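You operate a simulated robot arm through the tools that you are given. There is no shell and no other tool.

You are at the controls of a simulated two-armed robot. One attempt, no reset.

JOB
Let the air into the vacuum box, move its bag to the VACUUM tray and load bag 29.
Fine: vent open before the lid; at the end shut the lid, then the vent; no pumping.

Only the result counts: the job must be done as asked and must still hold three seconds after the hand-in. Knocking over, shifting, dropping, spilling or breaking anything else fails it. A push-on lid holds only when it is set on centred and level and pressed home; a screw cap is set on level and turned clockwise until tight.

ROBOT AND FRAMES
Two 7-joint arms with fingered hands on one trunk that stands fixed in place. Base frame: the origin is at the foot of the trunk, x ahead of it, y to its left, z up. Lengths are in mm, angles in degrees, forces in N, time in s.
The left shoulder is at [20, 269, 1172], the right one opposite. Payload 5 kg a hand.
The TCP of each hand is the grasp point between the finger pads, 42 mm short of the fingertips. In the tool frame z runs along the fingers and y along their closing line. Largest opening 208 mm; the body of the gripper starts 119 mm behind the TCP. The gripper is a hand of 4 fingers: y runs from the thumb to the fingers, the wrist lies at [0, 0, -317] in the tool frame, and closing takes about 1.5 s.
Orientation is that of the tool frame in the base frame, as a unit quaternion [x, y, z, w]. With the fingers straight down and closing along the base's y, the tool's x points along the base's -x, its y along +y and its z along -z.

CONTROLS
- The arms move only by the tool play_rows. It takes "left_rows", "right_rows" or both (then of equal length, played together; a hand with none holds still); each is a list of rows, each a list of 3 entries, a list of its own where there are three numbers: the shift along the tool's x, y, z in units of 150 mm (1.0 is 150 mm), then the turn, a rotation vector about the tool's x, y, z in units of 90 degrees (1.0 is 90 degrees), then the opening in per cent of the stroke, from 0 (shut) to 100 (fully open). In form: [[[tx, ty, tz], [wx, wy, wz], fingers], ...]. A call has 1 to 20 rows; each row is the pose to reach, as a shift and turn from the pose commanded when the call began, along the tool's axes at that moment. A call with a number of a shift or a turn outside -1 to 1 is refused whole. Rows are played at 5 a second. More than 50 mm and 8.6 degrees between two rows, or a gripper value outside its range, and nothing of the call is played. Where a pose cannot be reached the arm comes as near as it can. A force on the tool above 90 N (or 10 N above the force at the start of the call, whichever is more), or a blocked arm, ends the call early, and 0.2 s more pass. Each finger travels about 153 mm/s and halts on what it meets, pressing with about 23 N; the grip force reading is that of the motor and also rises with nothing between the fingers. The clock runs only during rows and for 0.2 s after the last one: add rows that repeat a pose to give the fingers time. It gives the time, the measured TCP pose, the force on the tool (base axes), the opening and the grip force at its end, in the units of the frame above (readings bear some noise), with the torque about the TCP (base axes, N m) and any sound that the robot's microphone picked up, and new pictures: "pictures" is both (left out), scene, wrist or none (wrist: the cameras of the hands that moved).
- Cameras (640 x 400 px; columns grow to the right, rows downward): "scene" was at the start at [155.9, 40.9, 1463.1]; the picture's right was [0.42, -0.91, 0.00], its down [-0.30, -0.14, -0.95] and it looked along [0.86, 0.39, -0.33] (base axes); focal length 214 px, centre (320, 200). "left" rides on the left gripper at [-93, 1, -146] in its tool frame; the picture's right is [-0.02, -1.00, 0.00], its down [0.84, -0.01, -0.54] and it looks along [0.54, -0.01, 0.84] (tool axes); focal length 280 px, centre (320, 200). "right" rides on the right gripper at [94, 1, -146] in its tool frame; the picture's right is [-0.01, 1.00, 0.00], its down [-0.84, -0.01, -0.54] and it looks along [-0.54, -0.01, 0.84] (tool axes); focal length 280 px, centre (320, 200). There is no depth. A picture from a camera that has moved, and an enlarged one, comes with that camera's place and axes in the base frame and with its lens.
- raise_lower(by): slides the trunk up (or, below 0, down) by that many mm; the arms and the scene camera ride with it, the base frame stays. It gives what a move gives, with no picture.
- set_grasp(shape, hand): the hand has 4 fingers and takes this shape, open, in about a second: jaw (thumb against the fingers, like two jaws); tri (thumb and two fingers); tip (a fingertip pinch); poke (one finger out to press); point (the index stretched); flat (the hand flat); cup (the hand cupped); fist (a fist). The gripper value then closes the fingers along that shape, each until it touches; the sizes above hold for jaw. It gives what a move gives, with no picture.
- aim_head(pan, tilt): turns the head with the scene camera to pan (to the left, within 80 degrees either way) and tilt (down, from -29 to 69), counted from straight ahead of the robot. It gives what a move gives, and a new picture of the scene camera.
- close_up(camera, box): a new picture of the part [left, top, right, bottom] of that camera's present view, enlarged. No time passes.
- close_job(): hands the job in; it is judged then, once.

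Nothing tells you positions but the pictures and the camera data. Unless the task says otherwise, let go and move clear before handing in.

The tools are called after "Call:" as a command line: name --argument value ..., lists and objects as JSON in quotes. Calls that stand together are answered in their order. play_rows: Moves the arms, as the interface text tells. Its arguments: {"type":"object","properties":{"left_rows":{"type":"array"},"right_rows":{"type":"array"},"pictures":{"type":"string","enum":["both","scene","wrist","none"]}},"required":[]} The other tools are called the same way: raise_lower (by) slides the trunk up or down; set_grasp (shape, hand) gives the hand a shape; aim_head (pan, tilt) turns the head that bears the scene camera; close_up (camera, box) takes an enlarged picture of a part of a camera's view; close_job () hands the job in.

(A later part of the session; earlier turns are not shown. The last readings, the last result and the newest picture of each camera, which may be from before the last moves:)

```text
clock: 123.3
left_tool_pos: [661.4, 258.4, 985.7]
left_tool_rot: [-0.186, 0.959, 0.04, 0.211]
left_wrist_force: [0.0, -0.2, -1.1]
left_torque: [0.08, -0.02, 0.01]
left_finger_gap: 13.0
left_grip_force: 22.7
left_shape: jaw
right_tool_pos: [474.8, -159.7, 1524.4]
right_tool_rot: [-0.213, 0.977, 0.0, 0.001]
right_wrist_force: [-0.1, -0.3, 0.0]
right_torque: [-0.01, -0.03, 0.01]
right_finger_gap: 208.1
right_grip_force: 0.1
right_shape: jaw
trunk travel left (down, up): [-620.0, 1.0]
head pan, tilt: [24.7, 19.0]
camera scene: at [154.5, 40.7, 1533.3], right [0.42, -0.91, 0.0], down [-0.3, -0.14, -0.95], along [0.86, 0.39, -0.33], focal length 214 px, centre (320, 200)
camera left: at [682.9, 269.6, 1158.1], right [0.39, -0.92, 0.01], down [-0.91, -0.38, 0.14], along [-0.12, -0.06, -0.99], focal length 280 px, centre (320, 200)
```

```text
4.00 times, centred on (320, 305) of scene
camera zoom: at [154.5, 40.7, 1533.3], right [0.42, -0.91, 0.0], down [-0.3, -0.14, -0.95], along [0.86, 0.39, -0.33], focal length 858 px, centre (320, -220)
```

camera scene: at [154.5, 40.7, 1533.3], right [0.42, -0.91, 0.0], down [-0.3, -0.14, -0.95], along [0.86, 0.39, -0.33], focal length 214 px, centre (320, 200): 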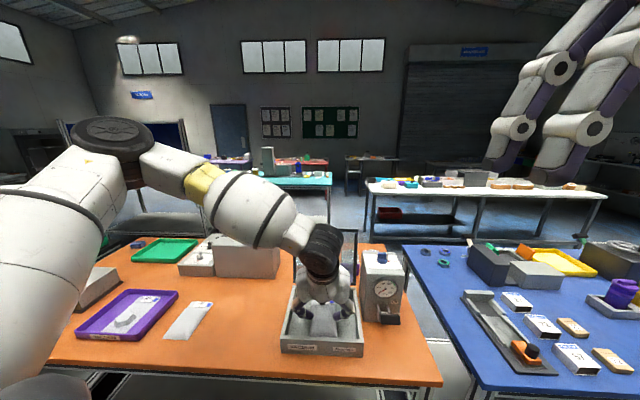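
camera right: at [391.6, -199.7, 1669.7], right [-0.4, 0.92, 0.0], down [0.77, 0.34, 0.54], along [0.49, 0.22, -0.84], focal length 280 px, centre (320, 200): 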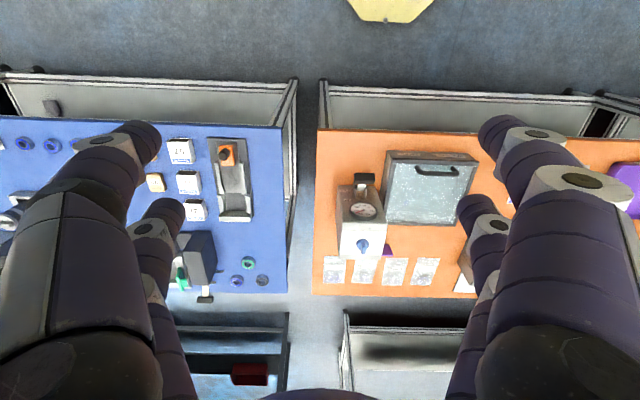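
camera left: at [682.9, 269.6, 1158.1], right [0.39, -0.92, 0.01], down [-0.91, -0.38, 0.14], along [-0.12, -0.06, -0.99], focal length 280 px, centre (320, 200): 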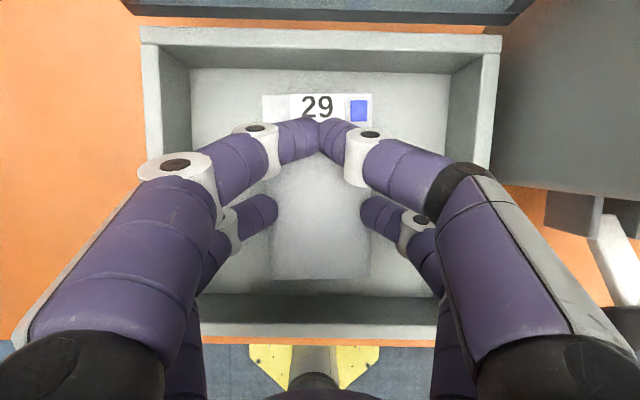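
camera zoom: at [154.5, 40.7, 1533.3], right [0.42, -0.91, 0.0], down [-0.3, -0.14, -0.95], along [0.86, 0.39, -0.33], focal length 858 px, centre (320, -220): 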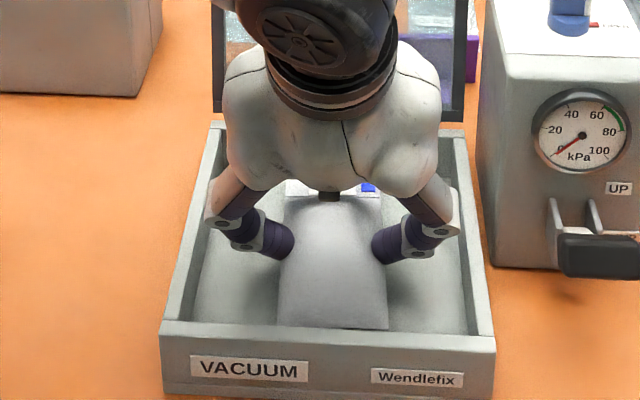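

The bag is inside the walls with clearance all round. I'll lower the last part gently to the floor.

Call:
play_rows --left_rows '[[[0.012, 0, 0.026], [0, 0, 0], 0], [[0.024, 0, 0.052], [0, 0, 0], 0], [[0.036, 0, 0.078], [0, 0, 0], 0], [[0.045, 0, 0.097], [0, 0, 0], 0], [[0.045, 0, 0.097], [0, 0, 0], 0]]' --pictures "none"

Call:
play_rows --left_rows '[[[0.003, 0, 0.006], [0, 0, 0], 0], [[0.006, 0, 0.012], [0, 0, 0], 0], [[0.006, 0, 0.012], [0, 0, 0], 0]]' --pictures "wrist"

Call:
close_up --camera "scene" --box '[260, 255, 380, 355]'

```text
clock: 124.5
left_tool_pos: [662.0, 260.8, 968.9]
left_tool_rot: [-0.186, 0.959, 0.04, 0.21]
left_wrist_force: [-0.9, -0.3, -1.1]
left_torque: [0.0, -0.04, -0.03]
left_finger_gap: 13.1
left_grip_force: 23.1
left_shape: jaw
right_tool_pos: [475.1, -161.0, 1524.1]
right_tool_rot: [-0.212, 0.977, 0.0, 0.0]
right_wrist_force: [0.7, -0.2, -0.2]
right_torque: [0.01, 0.01, 0.01]
right_finger_gap: 208.1
right_grip_force: 0.1
right_shape: jaw
trunk travel left (down, up): [-620.0, 1.0]
head pan, tilt: [24.7, 19.0]
```

```text
clock: 125.3
left_tool_pos: [660.5, 260.4, 969.1]
left_tool_rot: [-0.186, 0.959, 0.041, 0.211]
left_wrist_force: [-0.1, 2.2, 15.9]
left_torque: [0.09, 0.29, -0.07]
left_finger_gap: 12.8
left_grip_force: 23.3
left_shape: jaw
right_tool_pos: [474.4, -160.3, 1524.8]
right_tool_rot: [-0.213, 0.977, 0.0, 0.001]
right_wrist_force: [0.2, -0.6, 0.4]
right_torque: [0.02, -0.04, 0.0]
right_finger_gap: 207.8
right_grip_force: 0.1
right_shape: jaw
trunk travel left (down, up): [-620.0, 1.0]
head pan, tilt: [24.7, 19.0]
camera left: at [682.3, 270.6, 1140.4], right [0.39, -0.92, 0.01], down [-0.91, -0.38, 0.14], along [-0.12, -0.06, -0.99], focal length 280 px, centre (320, 200)
```

left: 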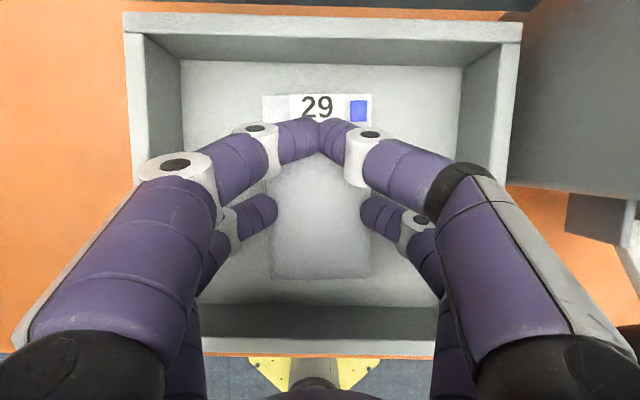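

```text
4.00 times, centred on (320, 305) of scene
camera zoom: at [154.0, 40.7, 1533.5], right [0.42, -0.91, 0.0], down [-0.3, -0.14, -0.95], along [0.86, 0.39, -0.33], focal length 858 px, centre (320, -220)
```

zoom: 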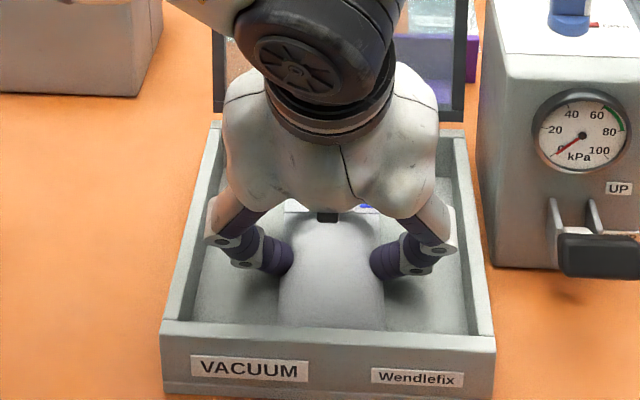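

The bag is resting on the box floor. I'll open just enough to free it and lift straight out.

Call:
play_rows --left_rows '[[[-0.003, 0, -0.006], [0, 0, 0], 10], [[-0.003, 0, -0.006], [0, 0, 0], 25], [[-0.003, 0, -0.006], [0, 0, 0], 38], [[-0.003, 0, -0.006], [0, 0, 0], 43], [[-0.003, 0, -0.006], [0, 0, 0], 43], [[-0.05, 0, -0.1], [0, 0, 0], 43], [[-0.12, 0, -0.25], [0, 0, 0], 43], [[-0.2, 0, -0.43], [0, 0, 0], 43], [[-0.3, 0, -0.65], [0, 0, 0], 43], [[-0.38, 0, -0.83], [0, 0, 0], 43]]' --pictures "both"

Call:
close_up --camera "left" --box '[160, 40, 480, 300]'

Call:
close_up --camera "scene" --box '[260, 240, 380, 355]'

```text
clock: 127.5
left_tool_pos: [660.1, 258.6, 1104.7]
left_tool_rot: [-0.186, 0.959, 0.041, 0.211]
left_wrist_force: [0.0, -0.8, 0.1]
left_torque: [0.0, -0.08, -0.01]
left_finger_gap: 89.0
left_grip_force: 0.1
left_shape: jaw
right_tool_pos: [474.2, -160.6, 1525.8]
right_tool_rot: [-0.213, 0.977, 0.0, 0.001]
right_wrist_force: [-0.1, -0.1, 0.7]
right_torque: [0.03, -0.08, 0.01]
right_finger_gap: 207.9
right_grip_force: 0.0
right_shape: jaw
trunk travel left (down, up): [-620.0, 1.0]
head pan, tilt: [24.7, 19.0]
camera scene: at [154.2, 40.7, 1533.3], right [0.42, -0.91, 0.0], down [-0.3, -0.14, -0.95], along [0.86, 0.39, -0.33], focal length 214 px, centre (320, 200)
camera left: at [681.1, 268.1, 1276.5], right [0.39, -0.92, 0.01], down [-0.91, -0.38, 0.14], along [-0.12, -0.06, -0.99], focal length 280 px, centre (320, 200)
```

scene: 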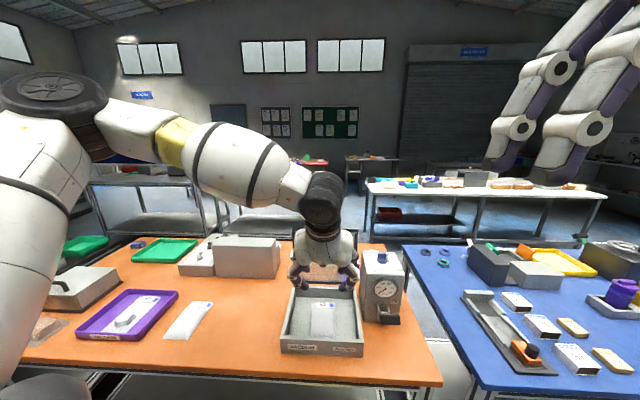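
left: 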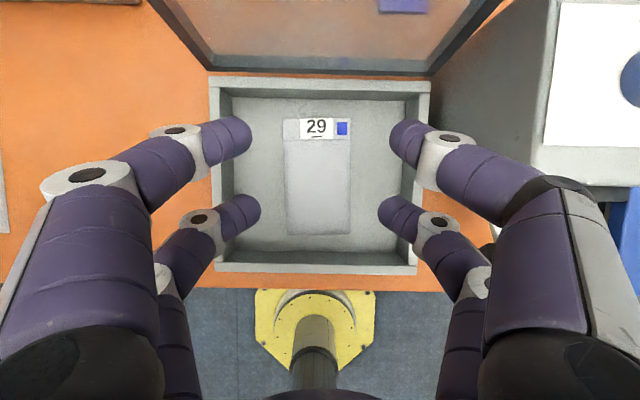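

```text
1.54 times, centred on (320, 170) of left
camera zoom: at [681.1, 268.1, 1276.5], right [0.39, -0.92, 0.01], down [-0.91, -0.38, 0.14], along [-0.12, -0.06, -0.99], focal length 431 px, centre (320, 246)
```

zoom: 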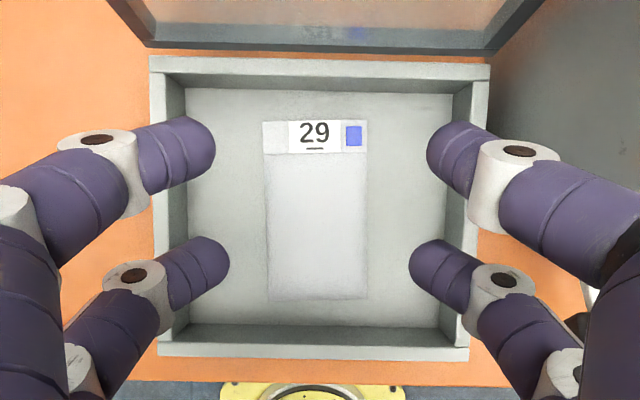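

```text
3.48 times, centred on (320, 298) of scene
camera zoom: at [154.2, 40.7, 1533.3], right [0.42, -0.91, 0.0], down [-0.3, -0.14, -0.95], along [0.86, 0.39, -0.33], focal length 746 px, centre (320, -139)
```

zoom: 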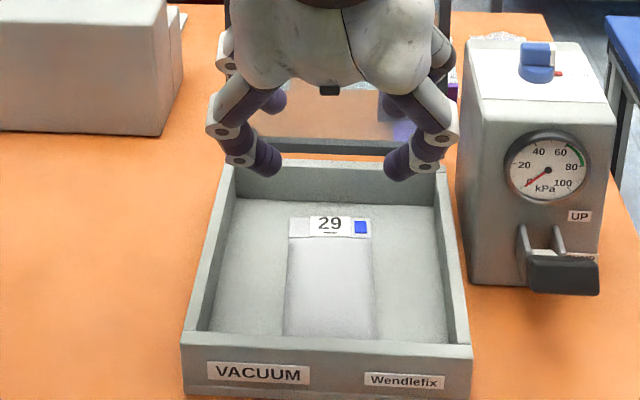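

Bag 29 is loaded flat in the box and bag 95 is in the tray. To close the lid gently I'll grip its handle from the left, with the fingers pointing along the bar, so the hand can roll with the lid all the way down. First I'll move out to the left.

Call:
play_rows --left_rows '[[[-0.02, 0.16, -0.06], [0, 0, 0], 40], [[-0.04, 0.32, -0.12], [0, 0, 0], 35], [[-0.06, 0.48, -0.18], [0, 0, 0], 30], [[-0.076, 0.64, -0.24], [0, 0, 0], 30]]' --pictures "none"

Call:
play_rows --left_rows '[[[-0.02, 0.16, -0.06], [0, 0, 0], 30], [[-0.04, 0.32, -0.12], [0, 0, 0], 30], [[-0.06, 0.48, -0.18], [0, 0, 0], 30], [[-0.076, 0.64, -0.24], [0, 0, 0], 30]]' --pictures "none"

Call:
play_rows --left_rows '[[[0, 0, 0], [0.0786, 0.0165, -0.0291], 30], [[0, 0, 0], [0.1572, 0.0331, -0.0582], 30], [[0, 0, 0], [0.2358, 0.0496, -0.0873], 30], [[0, 0, 0], [0.3143, 0.0662, -0.1163], 30], [[0, 0, 0], [0.3929, 0.0827, -0.1454], 30], [[0, 0, 0], [0.4715, 0.0993, -0.1745], 30], [[0, 0, 0], [0.5501, 0.1158, -0.2036], 30], [[0, 0, 0], [0.6287, 0.1323, -0.2327], 30], [[0, 0, 0], [0.7073, 0.1489, -0.2618], 30], [[0, 0, 0], [0.7858, 0.1654, -0.2908], 30], [[0, 0, 0], [0.8644, 0.182, -0.3199], 30], [[0, 0, 0], [0.943, 0.1985, -0.349], 30]]' --pictures "both"

```text
clock: 128.5
left_tool_pos: [620.4, 347.8, 1142.1]
left_tool_rot: [-0.187, 0.959, 0.041, 0.21]
left_wrist_force: [-0.6, -1.2, 0.1]
left_torque: [-0.02, 0.0, 0.02]
left_finger_gap: 62.3
left_grip_force: 0.0
left_shape: jaw
right_tool_pos: [474.6, -159.7, 1524.7]
right_tool_rot: [-0.213, 0.977, 0.0, 0.0]
right_wrist_force: [0.4, 0.0, 1.2]
right_torque: [-0.01, -0.03, 0.0]
right_finger_gap: 208.0
right_grip_force: 0.0
right_shape: jaw
trunk travel left (down, up): [-620.0, 1.0]
head pan, tilt: [24.7, 19.0]
```

```text
clock: 129.5
left_tool_pos: [580.4, 434.6, 1179.4]
left_tool_rot: [-0.186, 0.959, 0.04, 0.208]
left_wrist_force: [0.7, 0.8, -1.2]
left_torque: [-0.01, 0.0, 0.0]
left_finger_gap: 62.6
left_grip_force: 0.0
left_shape: jaw
right_tool_pos: [475.9, -160.4, 1524.6]
right_tool_rot: [-0.213, 0.977, 0.0, 0.0]
right_wrist_force: [-0.5, 0.5, 0.5]
right_torque: [-0.06, -0.01, -0.02]
right_finger_gap: 208.1
right_grip_force: 0.2
right_shape: jaw
trunk travel left (down, up): [-620.0, 1.0]
head pan, tilt: [24.7, 19.0]
```

```text
clock: 132.1
left_tool_pos: [581.4, 435.3, 1178.8]
left_tool_rot: [0.231, -0.674, 0.686, -0.145]
left_wrist_force: [0.8, 0.3, -0.5]
left_torque: [0.01, 0.0, -0.09]
left_finger_gap: 62.5
left_grip_force: 0.1
left_shape: jaw
right_tool_pos: [475.3, -159.1, 1524.6]
right_tool_rot: [-0.213, 0.977, 0.001, 0.0]
right_wrist_force: [1.2, 0.7, -0.1]
right_torque: [-0.12, 0.05, 0.02]
right_finger_gap: 208.0
right_grip_force: 0.2
right_shape: jaw
trunk travel left (down, up): [-620.0, 1.0]
head pan, tilt: [24.7, 19.0]
camera scene: at [155.2, 41.9, 1533.1], right [0.42, -0.91, 0.0], down [-0.3, -0.14, -0.95], along [0.86, 0.39, -0.33], focal length 214 px, centre (320, 200)
camera left: at [584.9, 608.5, 1168.9], right [0.13, 0.06, 0.99], down [-0.99, 0.03, 0.12], along [-0.02, -1.0, 0.06], focal length 280 px, centre (320, 200)
```

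scene: 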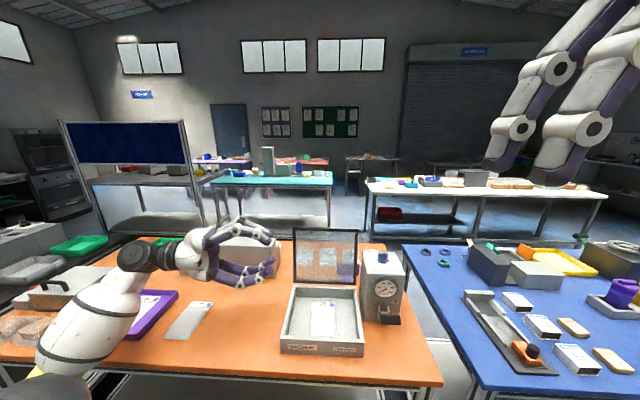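
left: 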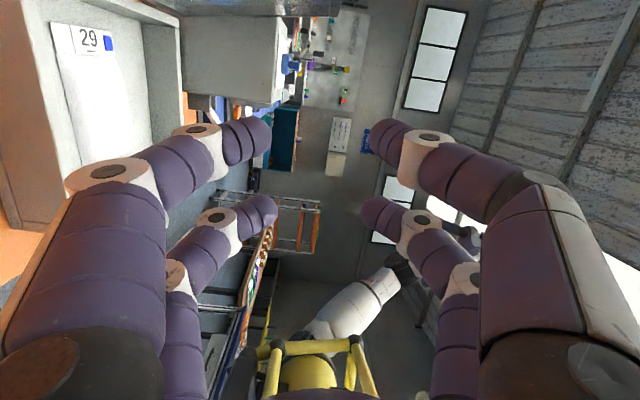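

The hand points right at handle height with its closing line in the lid's plane. I'll move forward past the lid's left edge, to the left of the handle.

Call:
play_rows --left_rows '[[[-0.16, -0.01, 0.026], [0, 0, 0], 30], [[-0.32, -0.02, 0.052], [0, 0, 0], 30], [[-0.48, -0.03, 0.078], [0, 0, 0], 30], [[-0.648, -0.04, 0.104], [0, 0, 0], 30]]' --pictures "wrist"

Call:
close_up --camera "scene" --box '[200, 190, 380, 310]'

```text
clock: 133.1
left_tool_pos: [671.0, 471.3, 1174.2]
left_tool_rot: [0.232, -0.675, 0.685, -0.146]
left_wrist_force: [0.5, 0.2, -0.9]
left_torque: [-0.02, -0.03, 0.0]
left_finger_gap: 62.4
left_grip_force: 0.1
left_shape: jaw
right_tool_pos: [474.3, -160.1, 1524.8]
right_tool_rot: [-0.213, 0.977, 0.0, -0.001]
right_wrist_force: [0.0, -0.5, -0.3]
right_torque: [-0.02, 0.01, -0.02]
right_finger_gap: 208.0
right_grip_force: 0.1
right_shape: jaw
trunk travel left (down, up): [-620.0, 1.0]
head pan, tilt: [24.7, 19.0]
camera left: at [676.5, 644.8, 1163.4], right [0.13, 0.05, 0.99], down [-0.99, 0.03, 0.12], along [-0.02, -1.0, 0.06], focal length 280 px, centre (320, 200)
```

left: 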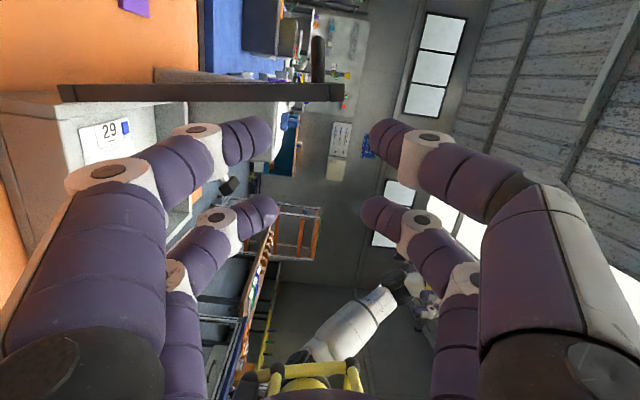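

```text
3.33 times, centred on (290, 250) of scene
camera zoom: at [154.7, 40.7, 1533.2], right [0.42, -0.91, 0.0], down [-0.3, -0.14, -0.95], along [0.86, 0.39, -0.33], focal length 715 px, centre (420, 33)
```

zoom: 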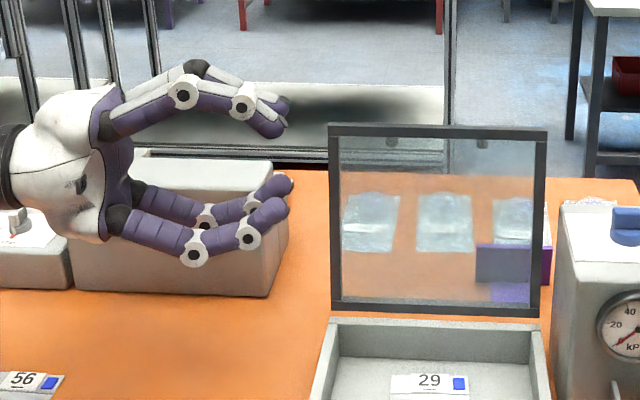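

The lid and handle are now seen edge-on. I'll zoom in to pin down the handle's height before sliding in.

Call:
close_up --camera "left" --box '[220, 20, 400, 130]'

```text
3.56 times, centred on (310, 75) of left
camera zoom: at [676.5, 644.8, 1163.4], right [0.13, 0.05, 0.99], down [-0.99, 0.03, 0.12], along [-0.02, -1.0, 0.06], focal length 997 px, centre (356, 644)
```

zoom: 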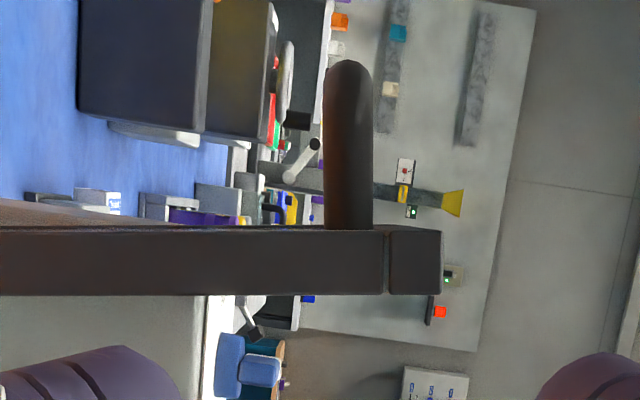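

The bar is about 8 mm lower than I assumed, near [836, 334, 1159], and the lid leans at about 97.5°. I'll correct for that and move to the left of the handle.

Call:
play_rows --left_rows '[[[-0.18, 0.007, 0.029], [0, 0, 0], 30], [[-0.36, 0.014, 0.058], [0, 0, 0], 30], [[-0.54, 0.02, 0.087], [0, 0, 0], 30], [[-0.715, 0.027, 0.116], [0, 0, 0], 30], [[-0.715, 0.027, 0.116], [0, 0, 0], 30]]' --pictures "both"

Call:
close_up --camera "left" --box '[220, 90, 420, 250]'

Call:
close_up --camera "scene" --box '[200, 190, 380, 310]'

```text
clock: 134.3
left_tool_pos: [770.5, 510.9, 1160.3]
left_tool_rot: [0.23, -0.674, 0.686, -0.148]
left_wrist_force: [-3.0, 1.7, 18.1]
left_torque: [1.28, 0.53, 0.18]
left_finger_gap: 60.0
left_grip_force: 0.0
left_shape: jaw
right_tool_pos: [473.8, -160.3, 1525.4]
right_tool_rot: [-0.213, 0.977, 0.001, 0.0]
right_wrist_force: [-0.8, -0.9, 0.7]
right_torque: [0.02, -0.04, -0.02]
right_finger_gap: 207.9
right_grip_force: 0.1
right_shape: jaw
trunk travel left (down, up): [-620.0, 1.0]
head pan, tilt: [24.7, 19.0]
camera scene: at [153.3, 40.4, 1533.6], right [0.42, -0.91, 0.0], down [-0.29, -0.14, -0.95], along [0.86, 0.4, -0.32], focal length 214 px, centre (320, 200)
camera left: at [774.7, 683.5, 1151.1], right [0.12, 0.05, 0.99], down [-0.99, 0.03, 0.12], along [-0.02, -1.0, 0.06], focal length 280 px, centre (320, 200)
```

scene: 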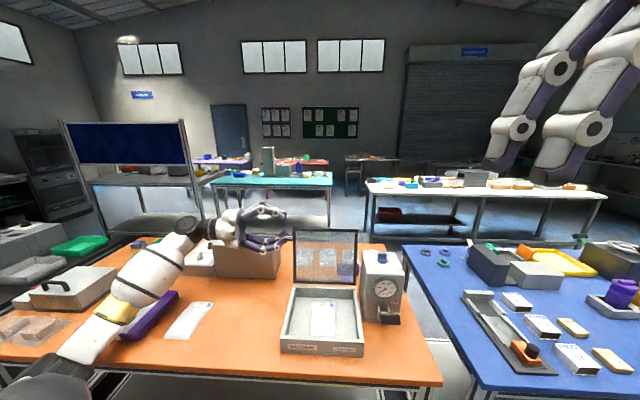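
left: 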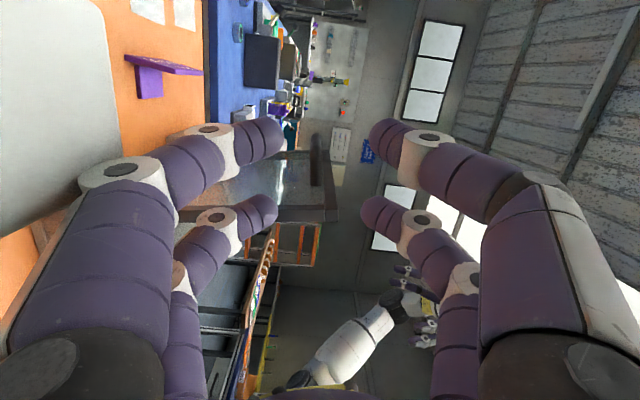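

```text
2.50 times, centred on (320, 170) of left
camera zoom: at [774.7, 683.5, 1151.1], right [0.12, 0.05, 0.99], down [-0.99, 0.03, 0.12], along [-0.02, -1.0, 0.06], focal length 701 px, centre (320, 275)
```

zoom: 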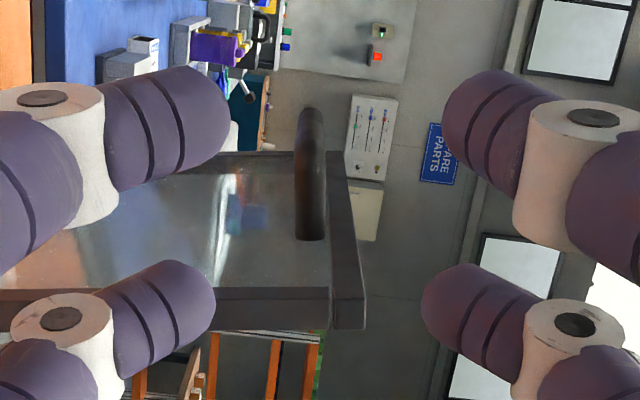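

```text
3.33 times, centred on (290, 250) of scene
camera zoom: at [153.3, 40.4, 1533.6], right [0.42, -0.91, 0.0], down [-0.29, -0.14, -0.95], along [0.86, 0.4, -0.32], focal length 715 px, centre (420, 33)
```

zoom: 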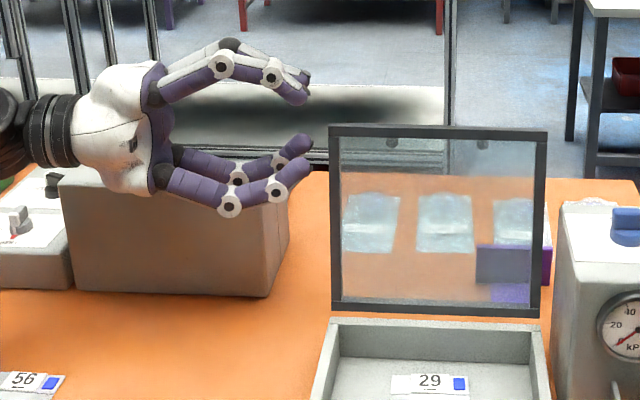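

There's an 18 N upward contact: the lower fingers have met the top of the tall grey device behind the bags. I'll raise the hand straight up at once and check the device.

Call:
play_rows --left_rows '[[[0, -0.08, 0], [0, 0, 0], 30], [[0, -0.16, 0], [0, 0, 0], 30], [[0, -0.26, 0], [0, 0, 0], 30], [[0, -0.4, 0], [0, 0, 0], 30]]' --pictures "both"

Call:
close_up --camera "scene" --box '[160, 200, 380, 310]'

```text
clock: 135.3
left_tool_pos: [777.5, 512.7, 1215.2]
left_tool_rot: [0.232, -0.676, 0.685, -0.145]
left_wrist_force: [-0.1, -0.4, 0.1]
left_torque: [0.01, -0.01, 0.04]
left_finger_gap: 61.9
left_grip_force: 0.0
left_shape: jaw
right_tool_pos: [475.2, -160.9, 1524.7]
right_tool_rot: [-0.213, 0.977, 0.001, 0.001]
right_wrist_force: [-0.7, -0.5, -0.2]
right_torque: [0.06, -0.08, 0.03]
right_finger_gap: 207.8
right_grip_force: 0.0
right_shape: jaw
trunk travel left (down, up): [-620.0, 1.0]
head pan, tilt: [24.7, 19.0]
camera scene: at [154.3, 40.3, 1533.3], right [0.42, -0.91, 0.0], down [-0.3, -0.14, -0.95], along [0.86, 0.39, -0.33], focal length 214 px, centre (320, 200)
camera left: at [782.5, 685.5, 1205.6], right [0.13, 0.05, 0.99], down [-0.99, 0.03, 0.12], along [-0.03, -1.0, 0.06], focal length 280 px, centre (320, 200)
```

scene: 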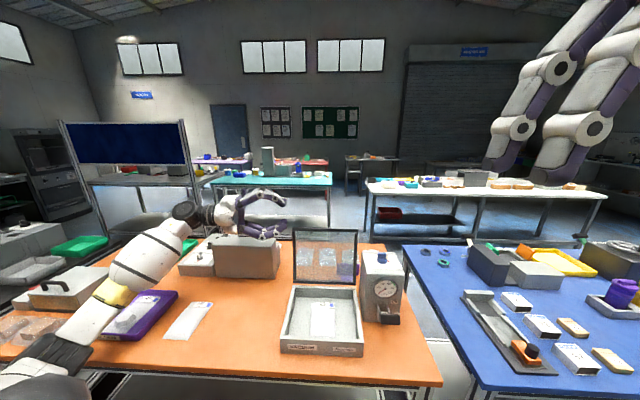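
left: 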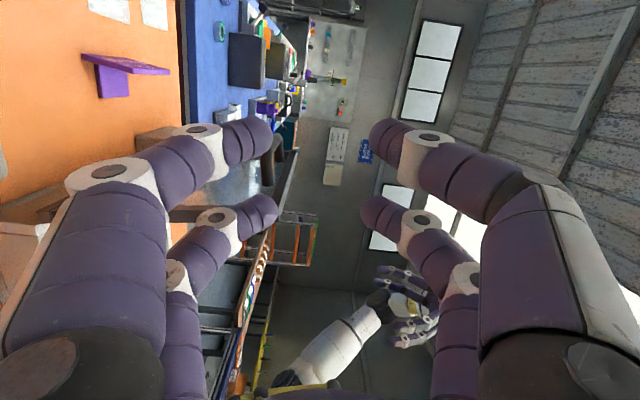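

```text
2.91 times, centred on (270, 255) of scene
camera zoom: at [154.3, 40.3, 1533.3], right [0.42, -0.91, 0.0], down [-0.3, -0.14, -0.95], along [0.86, 0.39, -0.33], focal length 624 px, centre (466, 40)
```

zoom: 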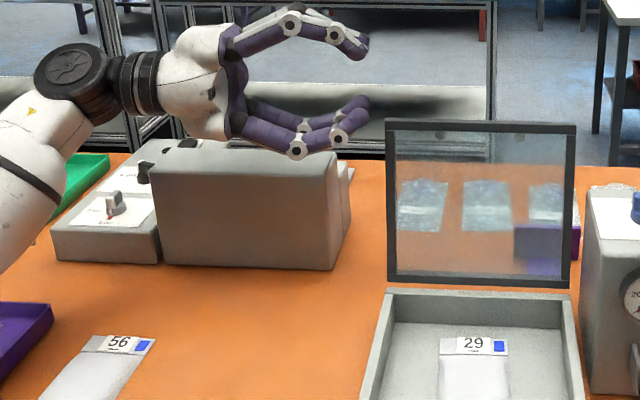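

The device hasn't moved and the hand is free. I'll come in from above-left instead: angle the fingers 30° down and line up on the handle from there, clear of the device.

Call:
play_rows --left_rows '[[[0.002, -0.02, 0.078], [-0.067, 0, 0], 30], [[0.004, -0.038, 0.156], [-0.133, 0, 0], 30], [[0.007, -0.056, 0.233], [-0.2, 0, 0], 30], [[0.009, -0.075, 0.311], [-0.267, 0, 0], 30], [[0.011, -0.094, 0.389], [-0.333, 0, 0], 30], [[0.011, -0.094, 0.389], [-0.333, 0, 0], 30]]' --pictures "both"

Call:
close_up --camera "left" --box '[200, 80, 440, 280]'

Call:
close_up --camera "scene" --box '[200, 180, 380, 310]'

```text
clock: 136.7
left_tool_pos: [808.5, 464.4, 1227.1]
left_tool_rot: [-0.262, 0.829, -0.487, 0.081]
left_wrist_force: [-0.5, 1.1, -0.2]
left_torque: [-0.11, -0.03, -0.05]
left_finger_gap: 62.3
left_grip_force: 0.0
left_shape: jaw
right_tool_pos: [474.8, -158.2, 1524.8]
right_tool_rot: [-0.213, 0.977, 0.0, 0.0]
right_wrist_force: [-0.1, 0.0, 0.2]
right_torque: [-0.18, 0.02, -0.02]
right_finger_gap: 208.1
right_grip_force: 0.1
right_shape: jaw
trunk travel left (down, up): [-620.0, 1.0]
head pan, tilt: [24.7, 19.0]
camera scene: at [154.8, 42.1, 1533.2], right [0.42, -0.91, 0.0], down [-0.3, -0.14, -0.95], along [0.86, 0.39, -0.33], focal length 214 px, centre (320, 200)
camera left: at [830.3, 625.7, 1289.4], right [0.37, -0.38, 0.85], down [-0.92, -0.02, 0.39], along [-0.13, -0.92, -0.36], focal length 280 px, centre (320, 200)
```

scene: 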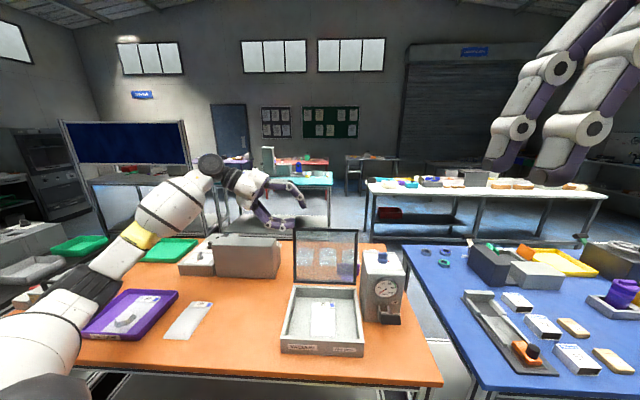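
left: 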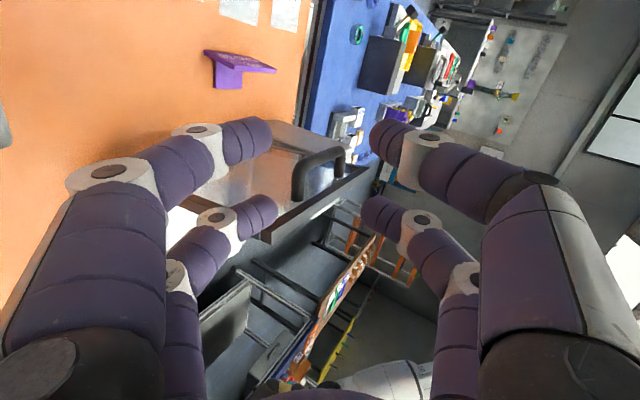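

```text
2.00 times, centred on (320, 180) of left
camera zoom: at [830.3, 625.7, 1289.4], right [0.37, -0.38, 0.85], down [-0.92, -0.02, 0.39], along [-0.13, -0.92, -0.36], focal length 561 px, centre (320, 240)
```

zoom: 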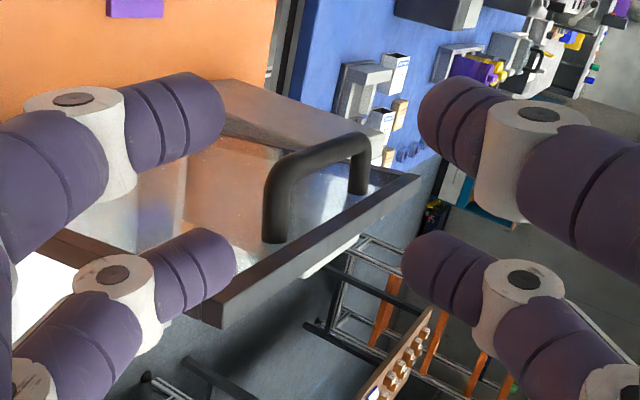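

```text
3.08 times, centred on (290, 245) of scene
camera zoom: at [154.8, 42.1, 1533.2], right [0.42, -0.91, 0.0], down [-0.3, -0.14, -0.95], along [0.86, 0.39, -0.33], focal length 660 px, centre (412, 62)
```

zoom: 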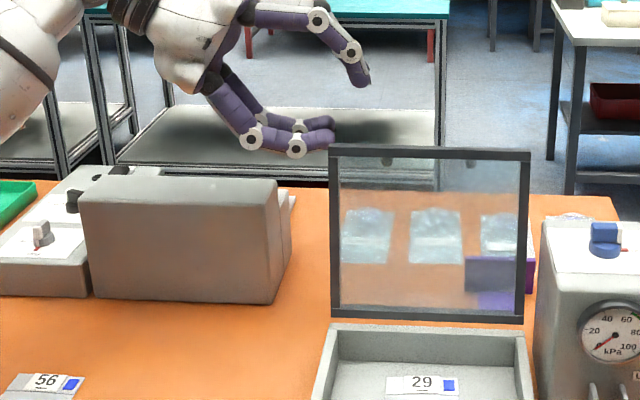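

The handle bar lies between the finger pairs as planned. I'll open a little wider and slide in along the fingers.

Call:
play_rows --left_rows '[[[0, 0, 0.02], [0, 0, 0], 40], [[0, 0, 0.16], [0, 0, 0], 43], [[0, 0, 0.32], [0, 0, 0], 43], [[0, 0, 0.48], [0, 0, 0], 43], [[0, 0, 0.64], [0, 0, 0], 43], [[0, 0, 0.8], [0, 0, 0], 43], [[0, 0, 0.8], [0, 0, 0], 43]]' --pictures "both"

Call:
close_up --camera "left" --box '[200, 80, 440, 280]'

Call:
close_up --camera "scene" --box '[220, 180, 400, 310]'

```text
clock: 138.3
left_tool_pos: [855.0, 370.9, 1166.6]
left_tool_rot: [-0.262, 0.829, -0.488, 0.082]
left_wrist_force: [-0.3, 0.2, -0.5]
left_torque: [-0.02, -0.01, 0.03]
left_finger_gap: 89.1
left_grip_force: 0.0
left_shape: jaw
right_tool_pos: [473.5, -160.4, 1525.5]
right_tool_rot: [-0.213, 0.977, 0.0, 0.001]
right_wrist_force: [-0.4, -0.8, 0.0]
right_torque: [0.01, -0.05, 0.0]
right_finger_gap: 208.0
right_grip_force: 0.0
right_shape: jaw
trunk travel left (down, up): [-620.0, 1.0]
head pan, tilt: [24.7, 19.0]
camera scene: at [154.2, 41.1, 1533.4], right [0.42, -0.91, 0.0], down [-0.3, -0.14, -0.95], along [0.86, 0.39, -0.33], focal length 214 px, centre (320, 200)
camera left: at [877.1, 531.9, 1229.0], right [0.37, -0.38, 0.85], down [-0.92, -0.02, 0.39], along [-0.13, -0.92, -0.36], focal length 280 px, centre (320, 200)
```

scene: 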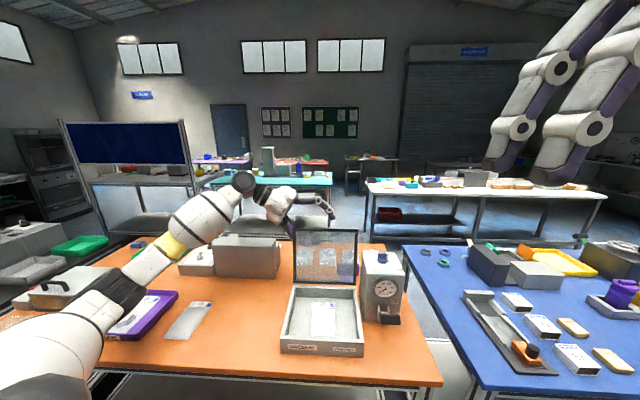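
left: 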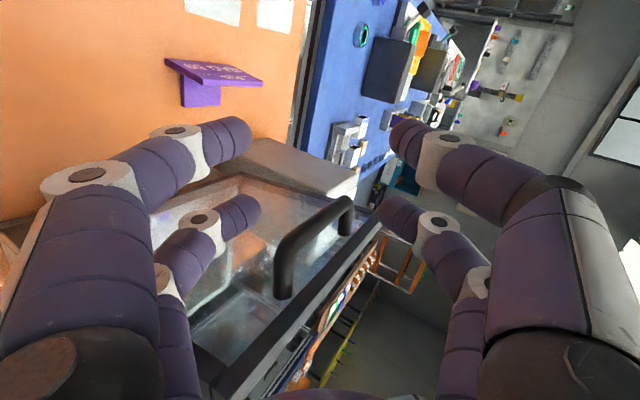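

```text
2.00 times, centred on (320, 180) of left
camera zoom: at [877.1, 531.9, 1229.0], right [0.37, -0.38, 0.85], down [-0.92, -0.02, 0.39], along [-0.13, -0.92, -0.36], focal length 561 px, centre (320, 240)
```

zoom: 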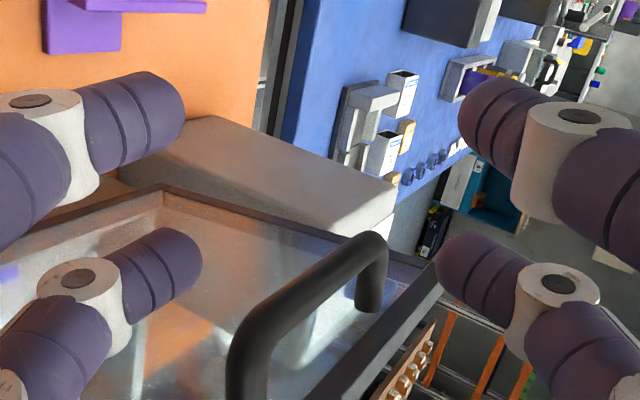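

```text
3.08 times, centred on (310, 245) of scene
camera zoom: at [154.2, 41.1, 1533.4], right [0.42, -0.91, 0.0], down [-0.3, -0.14, -0.95], along [0.86, 0.39, -0.33], focal length 660 px, centre (351, 62)
```

zoom: 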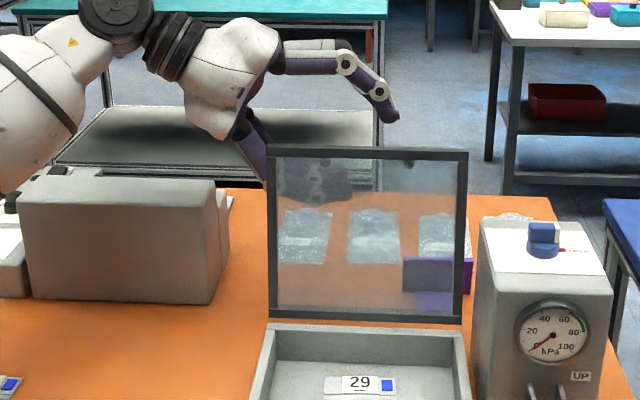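

The bar lies between the lower fingers with no contact. I'll close on it.

Call:
play_rows --left_rows '[[[0, 0, 0], [0, 0, 0], 30], [[0, 0, 0], [0, 0, 0], 18], [[0, 0, 0], [0, 0, 0], 8], [[0, 0, 0], [0, 0, 0], 0], [[0, 0, 0], [0, 0, 0], 0], [[0, 0, 0], [0, 0, 0], 0]]' --pictures "wrist"

Call:
close_up --camera "left" --box '[200, 80, 440, 280]'

Call:
close_up --camera "scene" --box '[220, 180, 400, 310]'

```text
clock: 139.7
left_tool_pos: [856.3, 372.2, 1166.6]
left_tool_rot: [-0.261, 0.83, -0.487, 0.08]
left_wrist_force: [-0.3, -0.5, 0.1]
left_torque: [0.04, -0.01, 0.01]
left_finger_gap: 0.0
left_grip_force: 22.9
left_shape: jaw
right_tool_pos: [475.6, -160.3, 1524.5]
right_tool_rot: [-0.213, 0.977, 0.0, 0.0]
right_wrist_force: [0.0, -0.4, -0.1]
right_torque: [0.02, -0.02, 0.05]
right_finger_gap: 208.0
right_grip_force: 0.0
right_shape: jaw
trunk travel left (down, up): [-620.0, 1.0]
head pan, tilt: [24.7, 19.0]
camera left: at [877.7, 531.7, 1228.7], right [0.37, -0.38, 0.85], down [-0.92, -0.02, 0.39], along [-0.13, -0.92, -0.36], focal length 280 px, centre (320, 200)
```

left: 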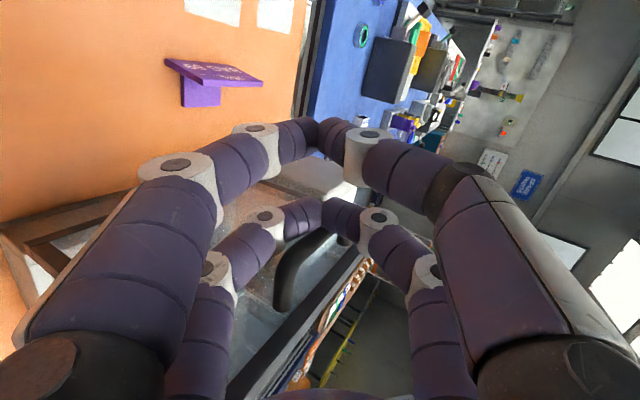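

```text
2.00 times, centred on (320, 180) of left
camera zoom: at [877.7, 531.7, 1228.7], right [0.37, -0.38, 0.85], down [-0.92, -0.02, 0.39], along [-0.13, -0.92, -0.36], focal length 561 px, centre (320, 240)
```

zoom: 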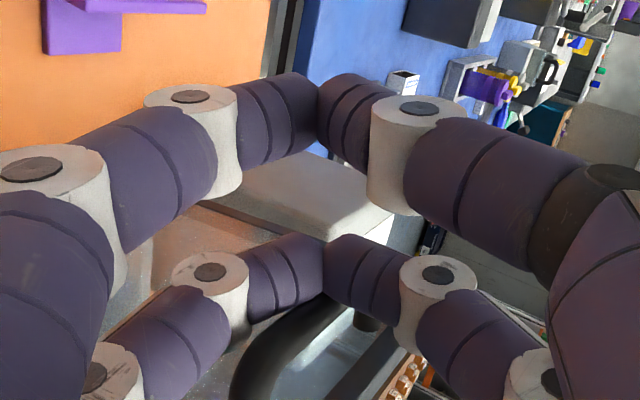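

```text
3.08 times, centred on (310, 245) of scene
camera zoom: at [154.9, 40.9, 1533.2], right [0.42, -0.91, 0.0], down [-0.3, -0.14, -0.95], along [0.86, 0.39, -0.33], focal length 660 px, centre (351, 62)
```

zoom: 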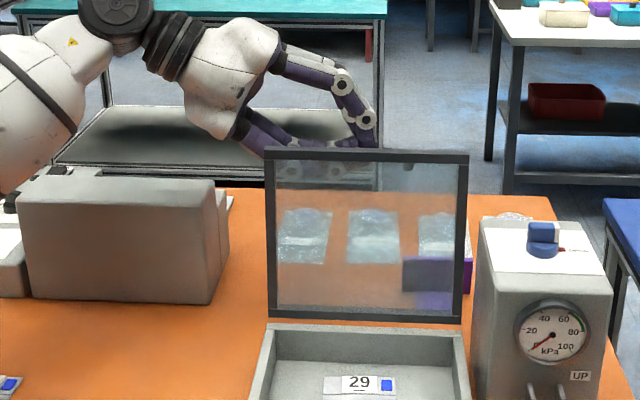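

The fingers closed just behind the bar and missed it, so I'll open, shift 12 mm toward the lid and close again.

Call:
play_rows --left_rows '[[[0, 0, 0], [0, 0, 0], 20], [[0, 0, 0], [0, 0, 0], 43], [[0, 0, 0], [0, 0, 0], 43], [[0.04, 0, 0], [0, 0, 0], 43], [[0.085, 0, 0], [0, 0, 0], 43], [[0.085, 0, 0], [0, 0, 0], 43]]' --pictures "wrist"

Call:
close_up --camera "left" --box '[200, 80, 440, 280]'

```text
clock: 141.1
left_tool_pos: [844.7, 364.6, 1167.7]
left_tool_rot: [-0.26, 0.829, -0.488, 0.08]
left_wrist_force: [0.1, 0.7, 0.9]
left_torque: [0.04, 0.03, -0.07]
left_finger_gap: 88.8
left_grip_force: 0.1
left_shape: jaw
right_tool_pos: [475.2, -159.4, 1524.7]
right_tool_rot: [-0.213, 0.977, 0.0, 0.001]
right_wrist_force: [0.2, 0.6, -0.5]
right_torque: [0.03, -0.01, 0.02]
right_finger_gap: 207.9
right_grip_force: 0.0
right_shape: jaw
trunk travel left (down, up): [-620.0, 1.0]
head pan, tilt: [24.7, 19.0]
camera left: at [866.2, 525.3, 1230.4], right [0.37, -0.38, 0.85], down [-0.92, -0.02, 0.39], along [-0.13, -0.92, -0.36], focal length 280 px, centre (320, 200)
```

left: 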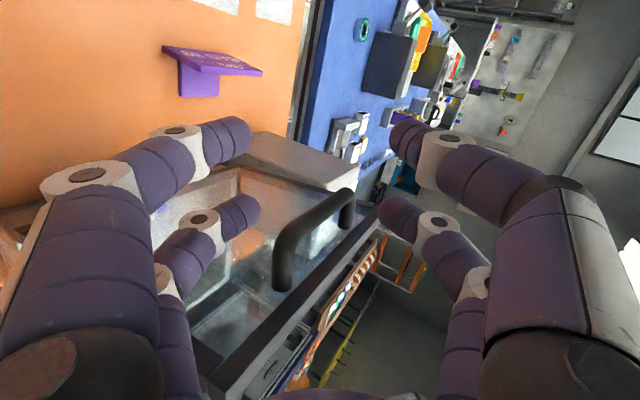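

```text
2.00 times, centred on (320, 180) of left
camera zoom: at [866.2, 525.3, 1230.4], right [0.37, -0.38, 0.85], down [-0.92, -0.02, 0.39], along [-0.13, -0.92, -0.36], focal length 561 px, centre (320, 240)
```

zoom: 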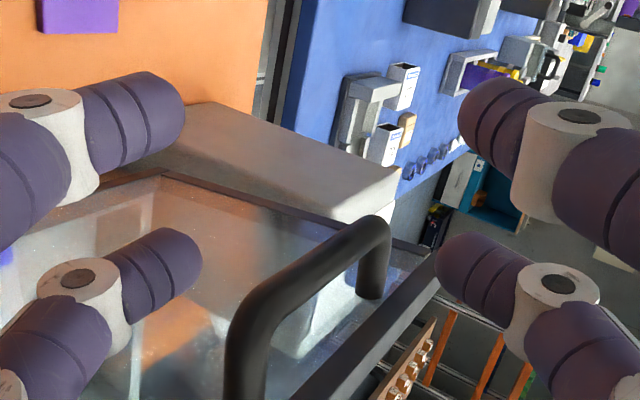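

Now the bar runs right through where the fingertips will meet. I'll close again.

Call:
play_rows --left_rows '[[[0, 0, 0], [0, 0, 0], 30], [[0, 0, 0], [0, 0, 0], 18], [[0, 0, 0], [0, 0, 0], 8], [[0, 0, 0], [0, 0, 0], 0], [[0, 0, 0], [0, 0, 0], 0], [[0, 0, 0], [0, 0, 0], 0]]' --pictures "wrist"

Call:
close_up --camera "left" --box '[200, 80, 440, 280]'

Call:
close_up --camera "scene" --box '[220, 180, 400, 310]'

```text
clock: 142.5
left_tool_pos: [843.8, 363.6, 1167.5]
left_tool_rot: [-0.261, 0.829, -0.487, 0.081]
left_wrist_force: [2.8, -3.0, 1.0]
left_torque: [-0.41, -0.15, 0.16]
left_finger_gap: 0.1
left_grip_force: 22.3
left_shape: jaw
right_tool_pos: [474.2, -159.7, 1524.5]
right_tool_rot: [-0.212, 0.977, 0.001, 0.0]
right_wrist_force: [0.0, 0.3, 0.1]
right_torque: [0.0, -0.01, -0.04]
right_finger_gap: 208.0
right_grip_force: 0.1
right_shape: jaw
trunk travel left (down, up): [-620.0, 1.0]
head pan, tilt: [24.7, 19.0]
camera left: at [866.4, 524.8, 1230.5], right [0.37, -0.38, 0.85], down [-0.92, -0.02, 0.39], along [-0.13, -0.92, -0.36], focal length 280 px, centre (320, 200)
```

left: 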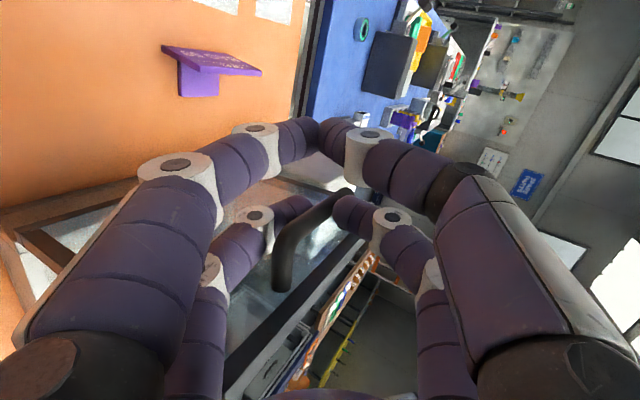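

```text
2.00 times, centred on (320, 180) of left
camera zoom: at [866.4, 524.8, 1230.5], right [0.37, -0.38, 0.85], down [-0.92, -0.02, 0.39], along [-0.13, -0.92, -0.36], focal length 561 px, centre (320, 240)
```

zoom: 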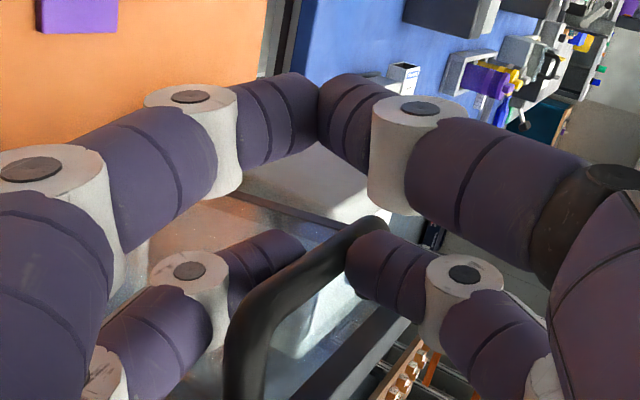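

```text
3.08 times, centred on (310, 245) of scene
camera zoom: at [154.9, 40.6, 1533.2], right [0.42, -0.91, 0.0], down [-0.3, -0.14, -0.95], along [0.86, 0.39, -0.33], focal length 660 px, centre (351, 62)
```

zoom: 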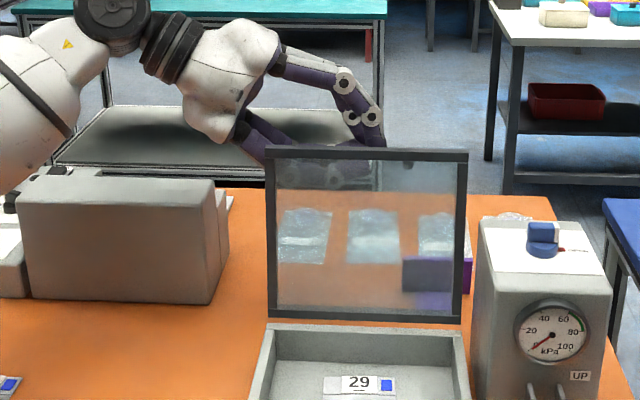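

The bar is now gripped between the lower fingertips. I'll rotate the hand with the lid about the hinge, the first 10° slowly, checking the force.

Call:
play_rows --left_rows '[[[0.061, -0.011, -0.018], [0.0043, -0.0137, 0.0238], 0], [[0.123, -0.021, -0.035], [0.0087, -0.0274, 0.0475], 0], [[0.187, -0.026, -0.05], [0.013, -0.0411, 0.0713], 0], [[0.25, -0.031, -0.064], [0.0173, -0.0548, 0.095], 0], [[0.25, -0.031, -0.064], [0.0173, -0.0548, 0.095], 0]]' --pictures "wrist"

Call:
close_up --camera "left" --box '[200, 80, 440, 280]'

Call:
close_up --camera "scene" --box '[220, 180, 400, 310]'

```text
clock: 143.7
left_tool_pos: [809.8, 350.3, 1180.8]
left_tool_rot: [-0.218, 0.836, -0.48, 0.155]
left_wrist_force: [2.3, -5.3, 1.7]
left_torque: [-0.43, -0.14, 0.07]
left_finger_gap: 0.2
left_grip_force: 23.1
left_shape: jaw
right_tool_pos: [475.1, -159.4, 1525.0]
right_tool_rot: [-0.212, 0.977, 0.001, 0.0]
right_wrist_force: [0.7, 0.2, 0.1]
right_torque: [-0.01, -0.02, -0.04]
right_finger_gap: 207.9
right_grip_force: 0.0
right_shape: jaw
trunk travel left (down, up): [-620.0, 1.0]
head pan, tilt: [24.7, 19.0]
camera left: at [821.2, 507.1, 1257.2], right [0.23, -0.44, 0.87], down [-0.97, -0.04, 0.23], along [-0.06, -0.9, -0.44], focal length 280 px, centre (320, 200)
```

left: 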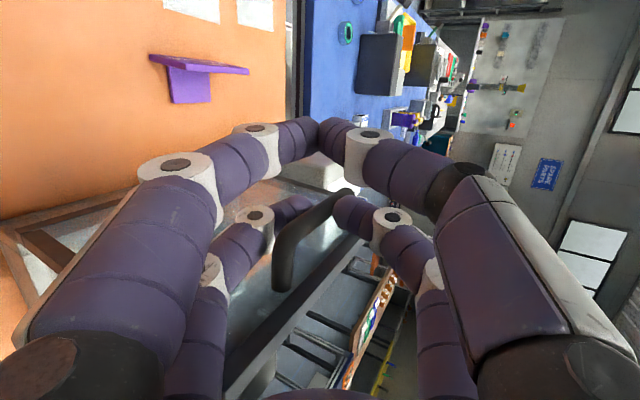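

```text
2.00 times, centred on (320, 180) of left
camera zoom: at [821.2, 507.1, 1257.2], right [0.23, -0.44, 0.87], down [-0.97, -0.04, 0.23], along [-0.06, -0.9, -0.44], focal length 561 px, centre (320, 240)
```

zoom: 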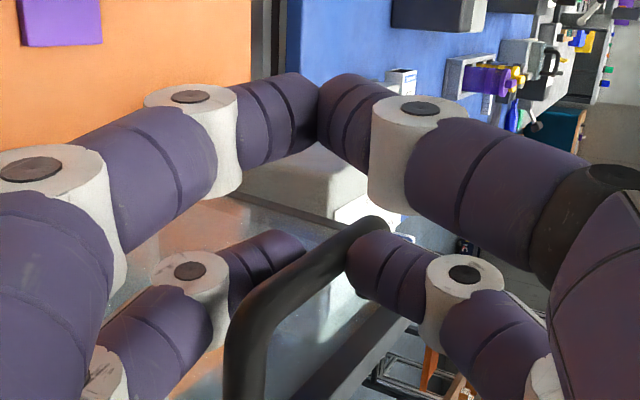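

```text
3.08 times, centred on (310, 245) of scene
camera zoom: at [154.8, 40.6, 1533.2], right [0.42, -0.91, 0.0], down [-0.3, -0.14, -0.95], along [0.86, 0.39, -0.33], focal length 660 px, centre (351, 62)
```

zoom: 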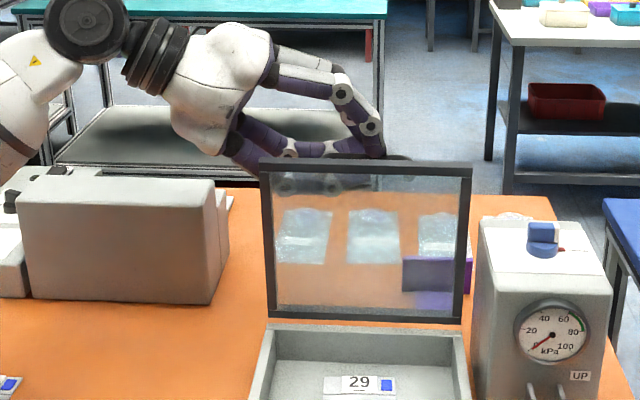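

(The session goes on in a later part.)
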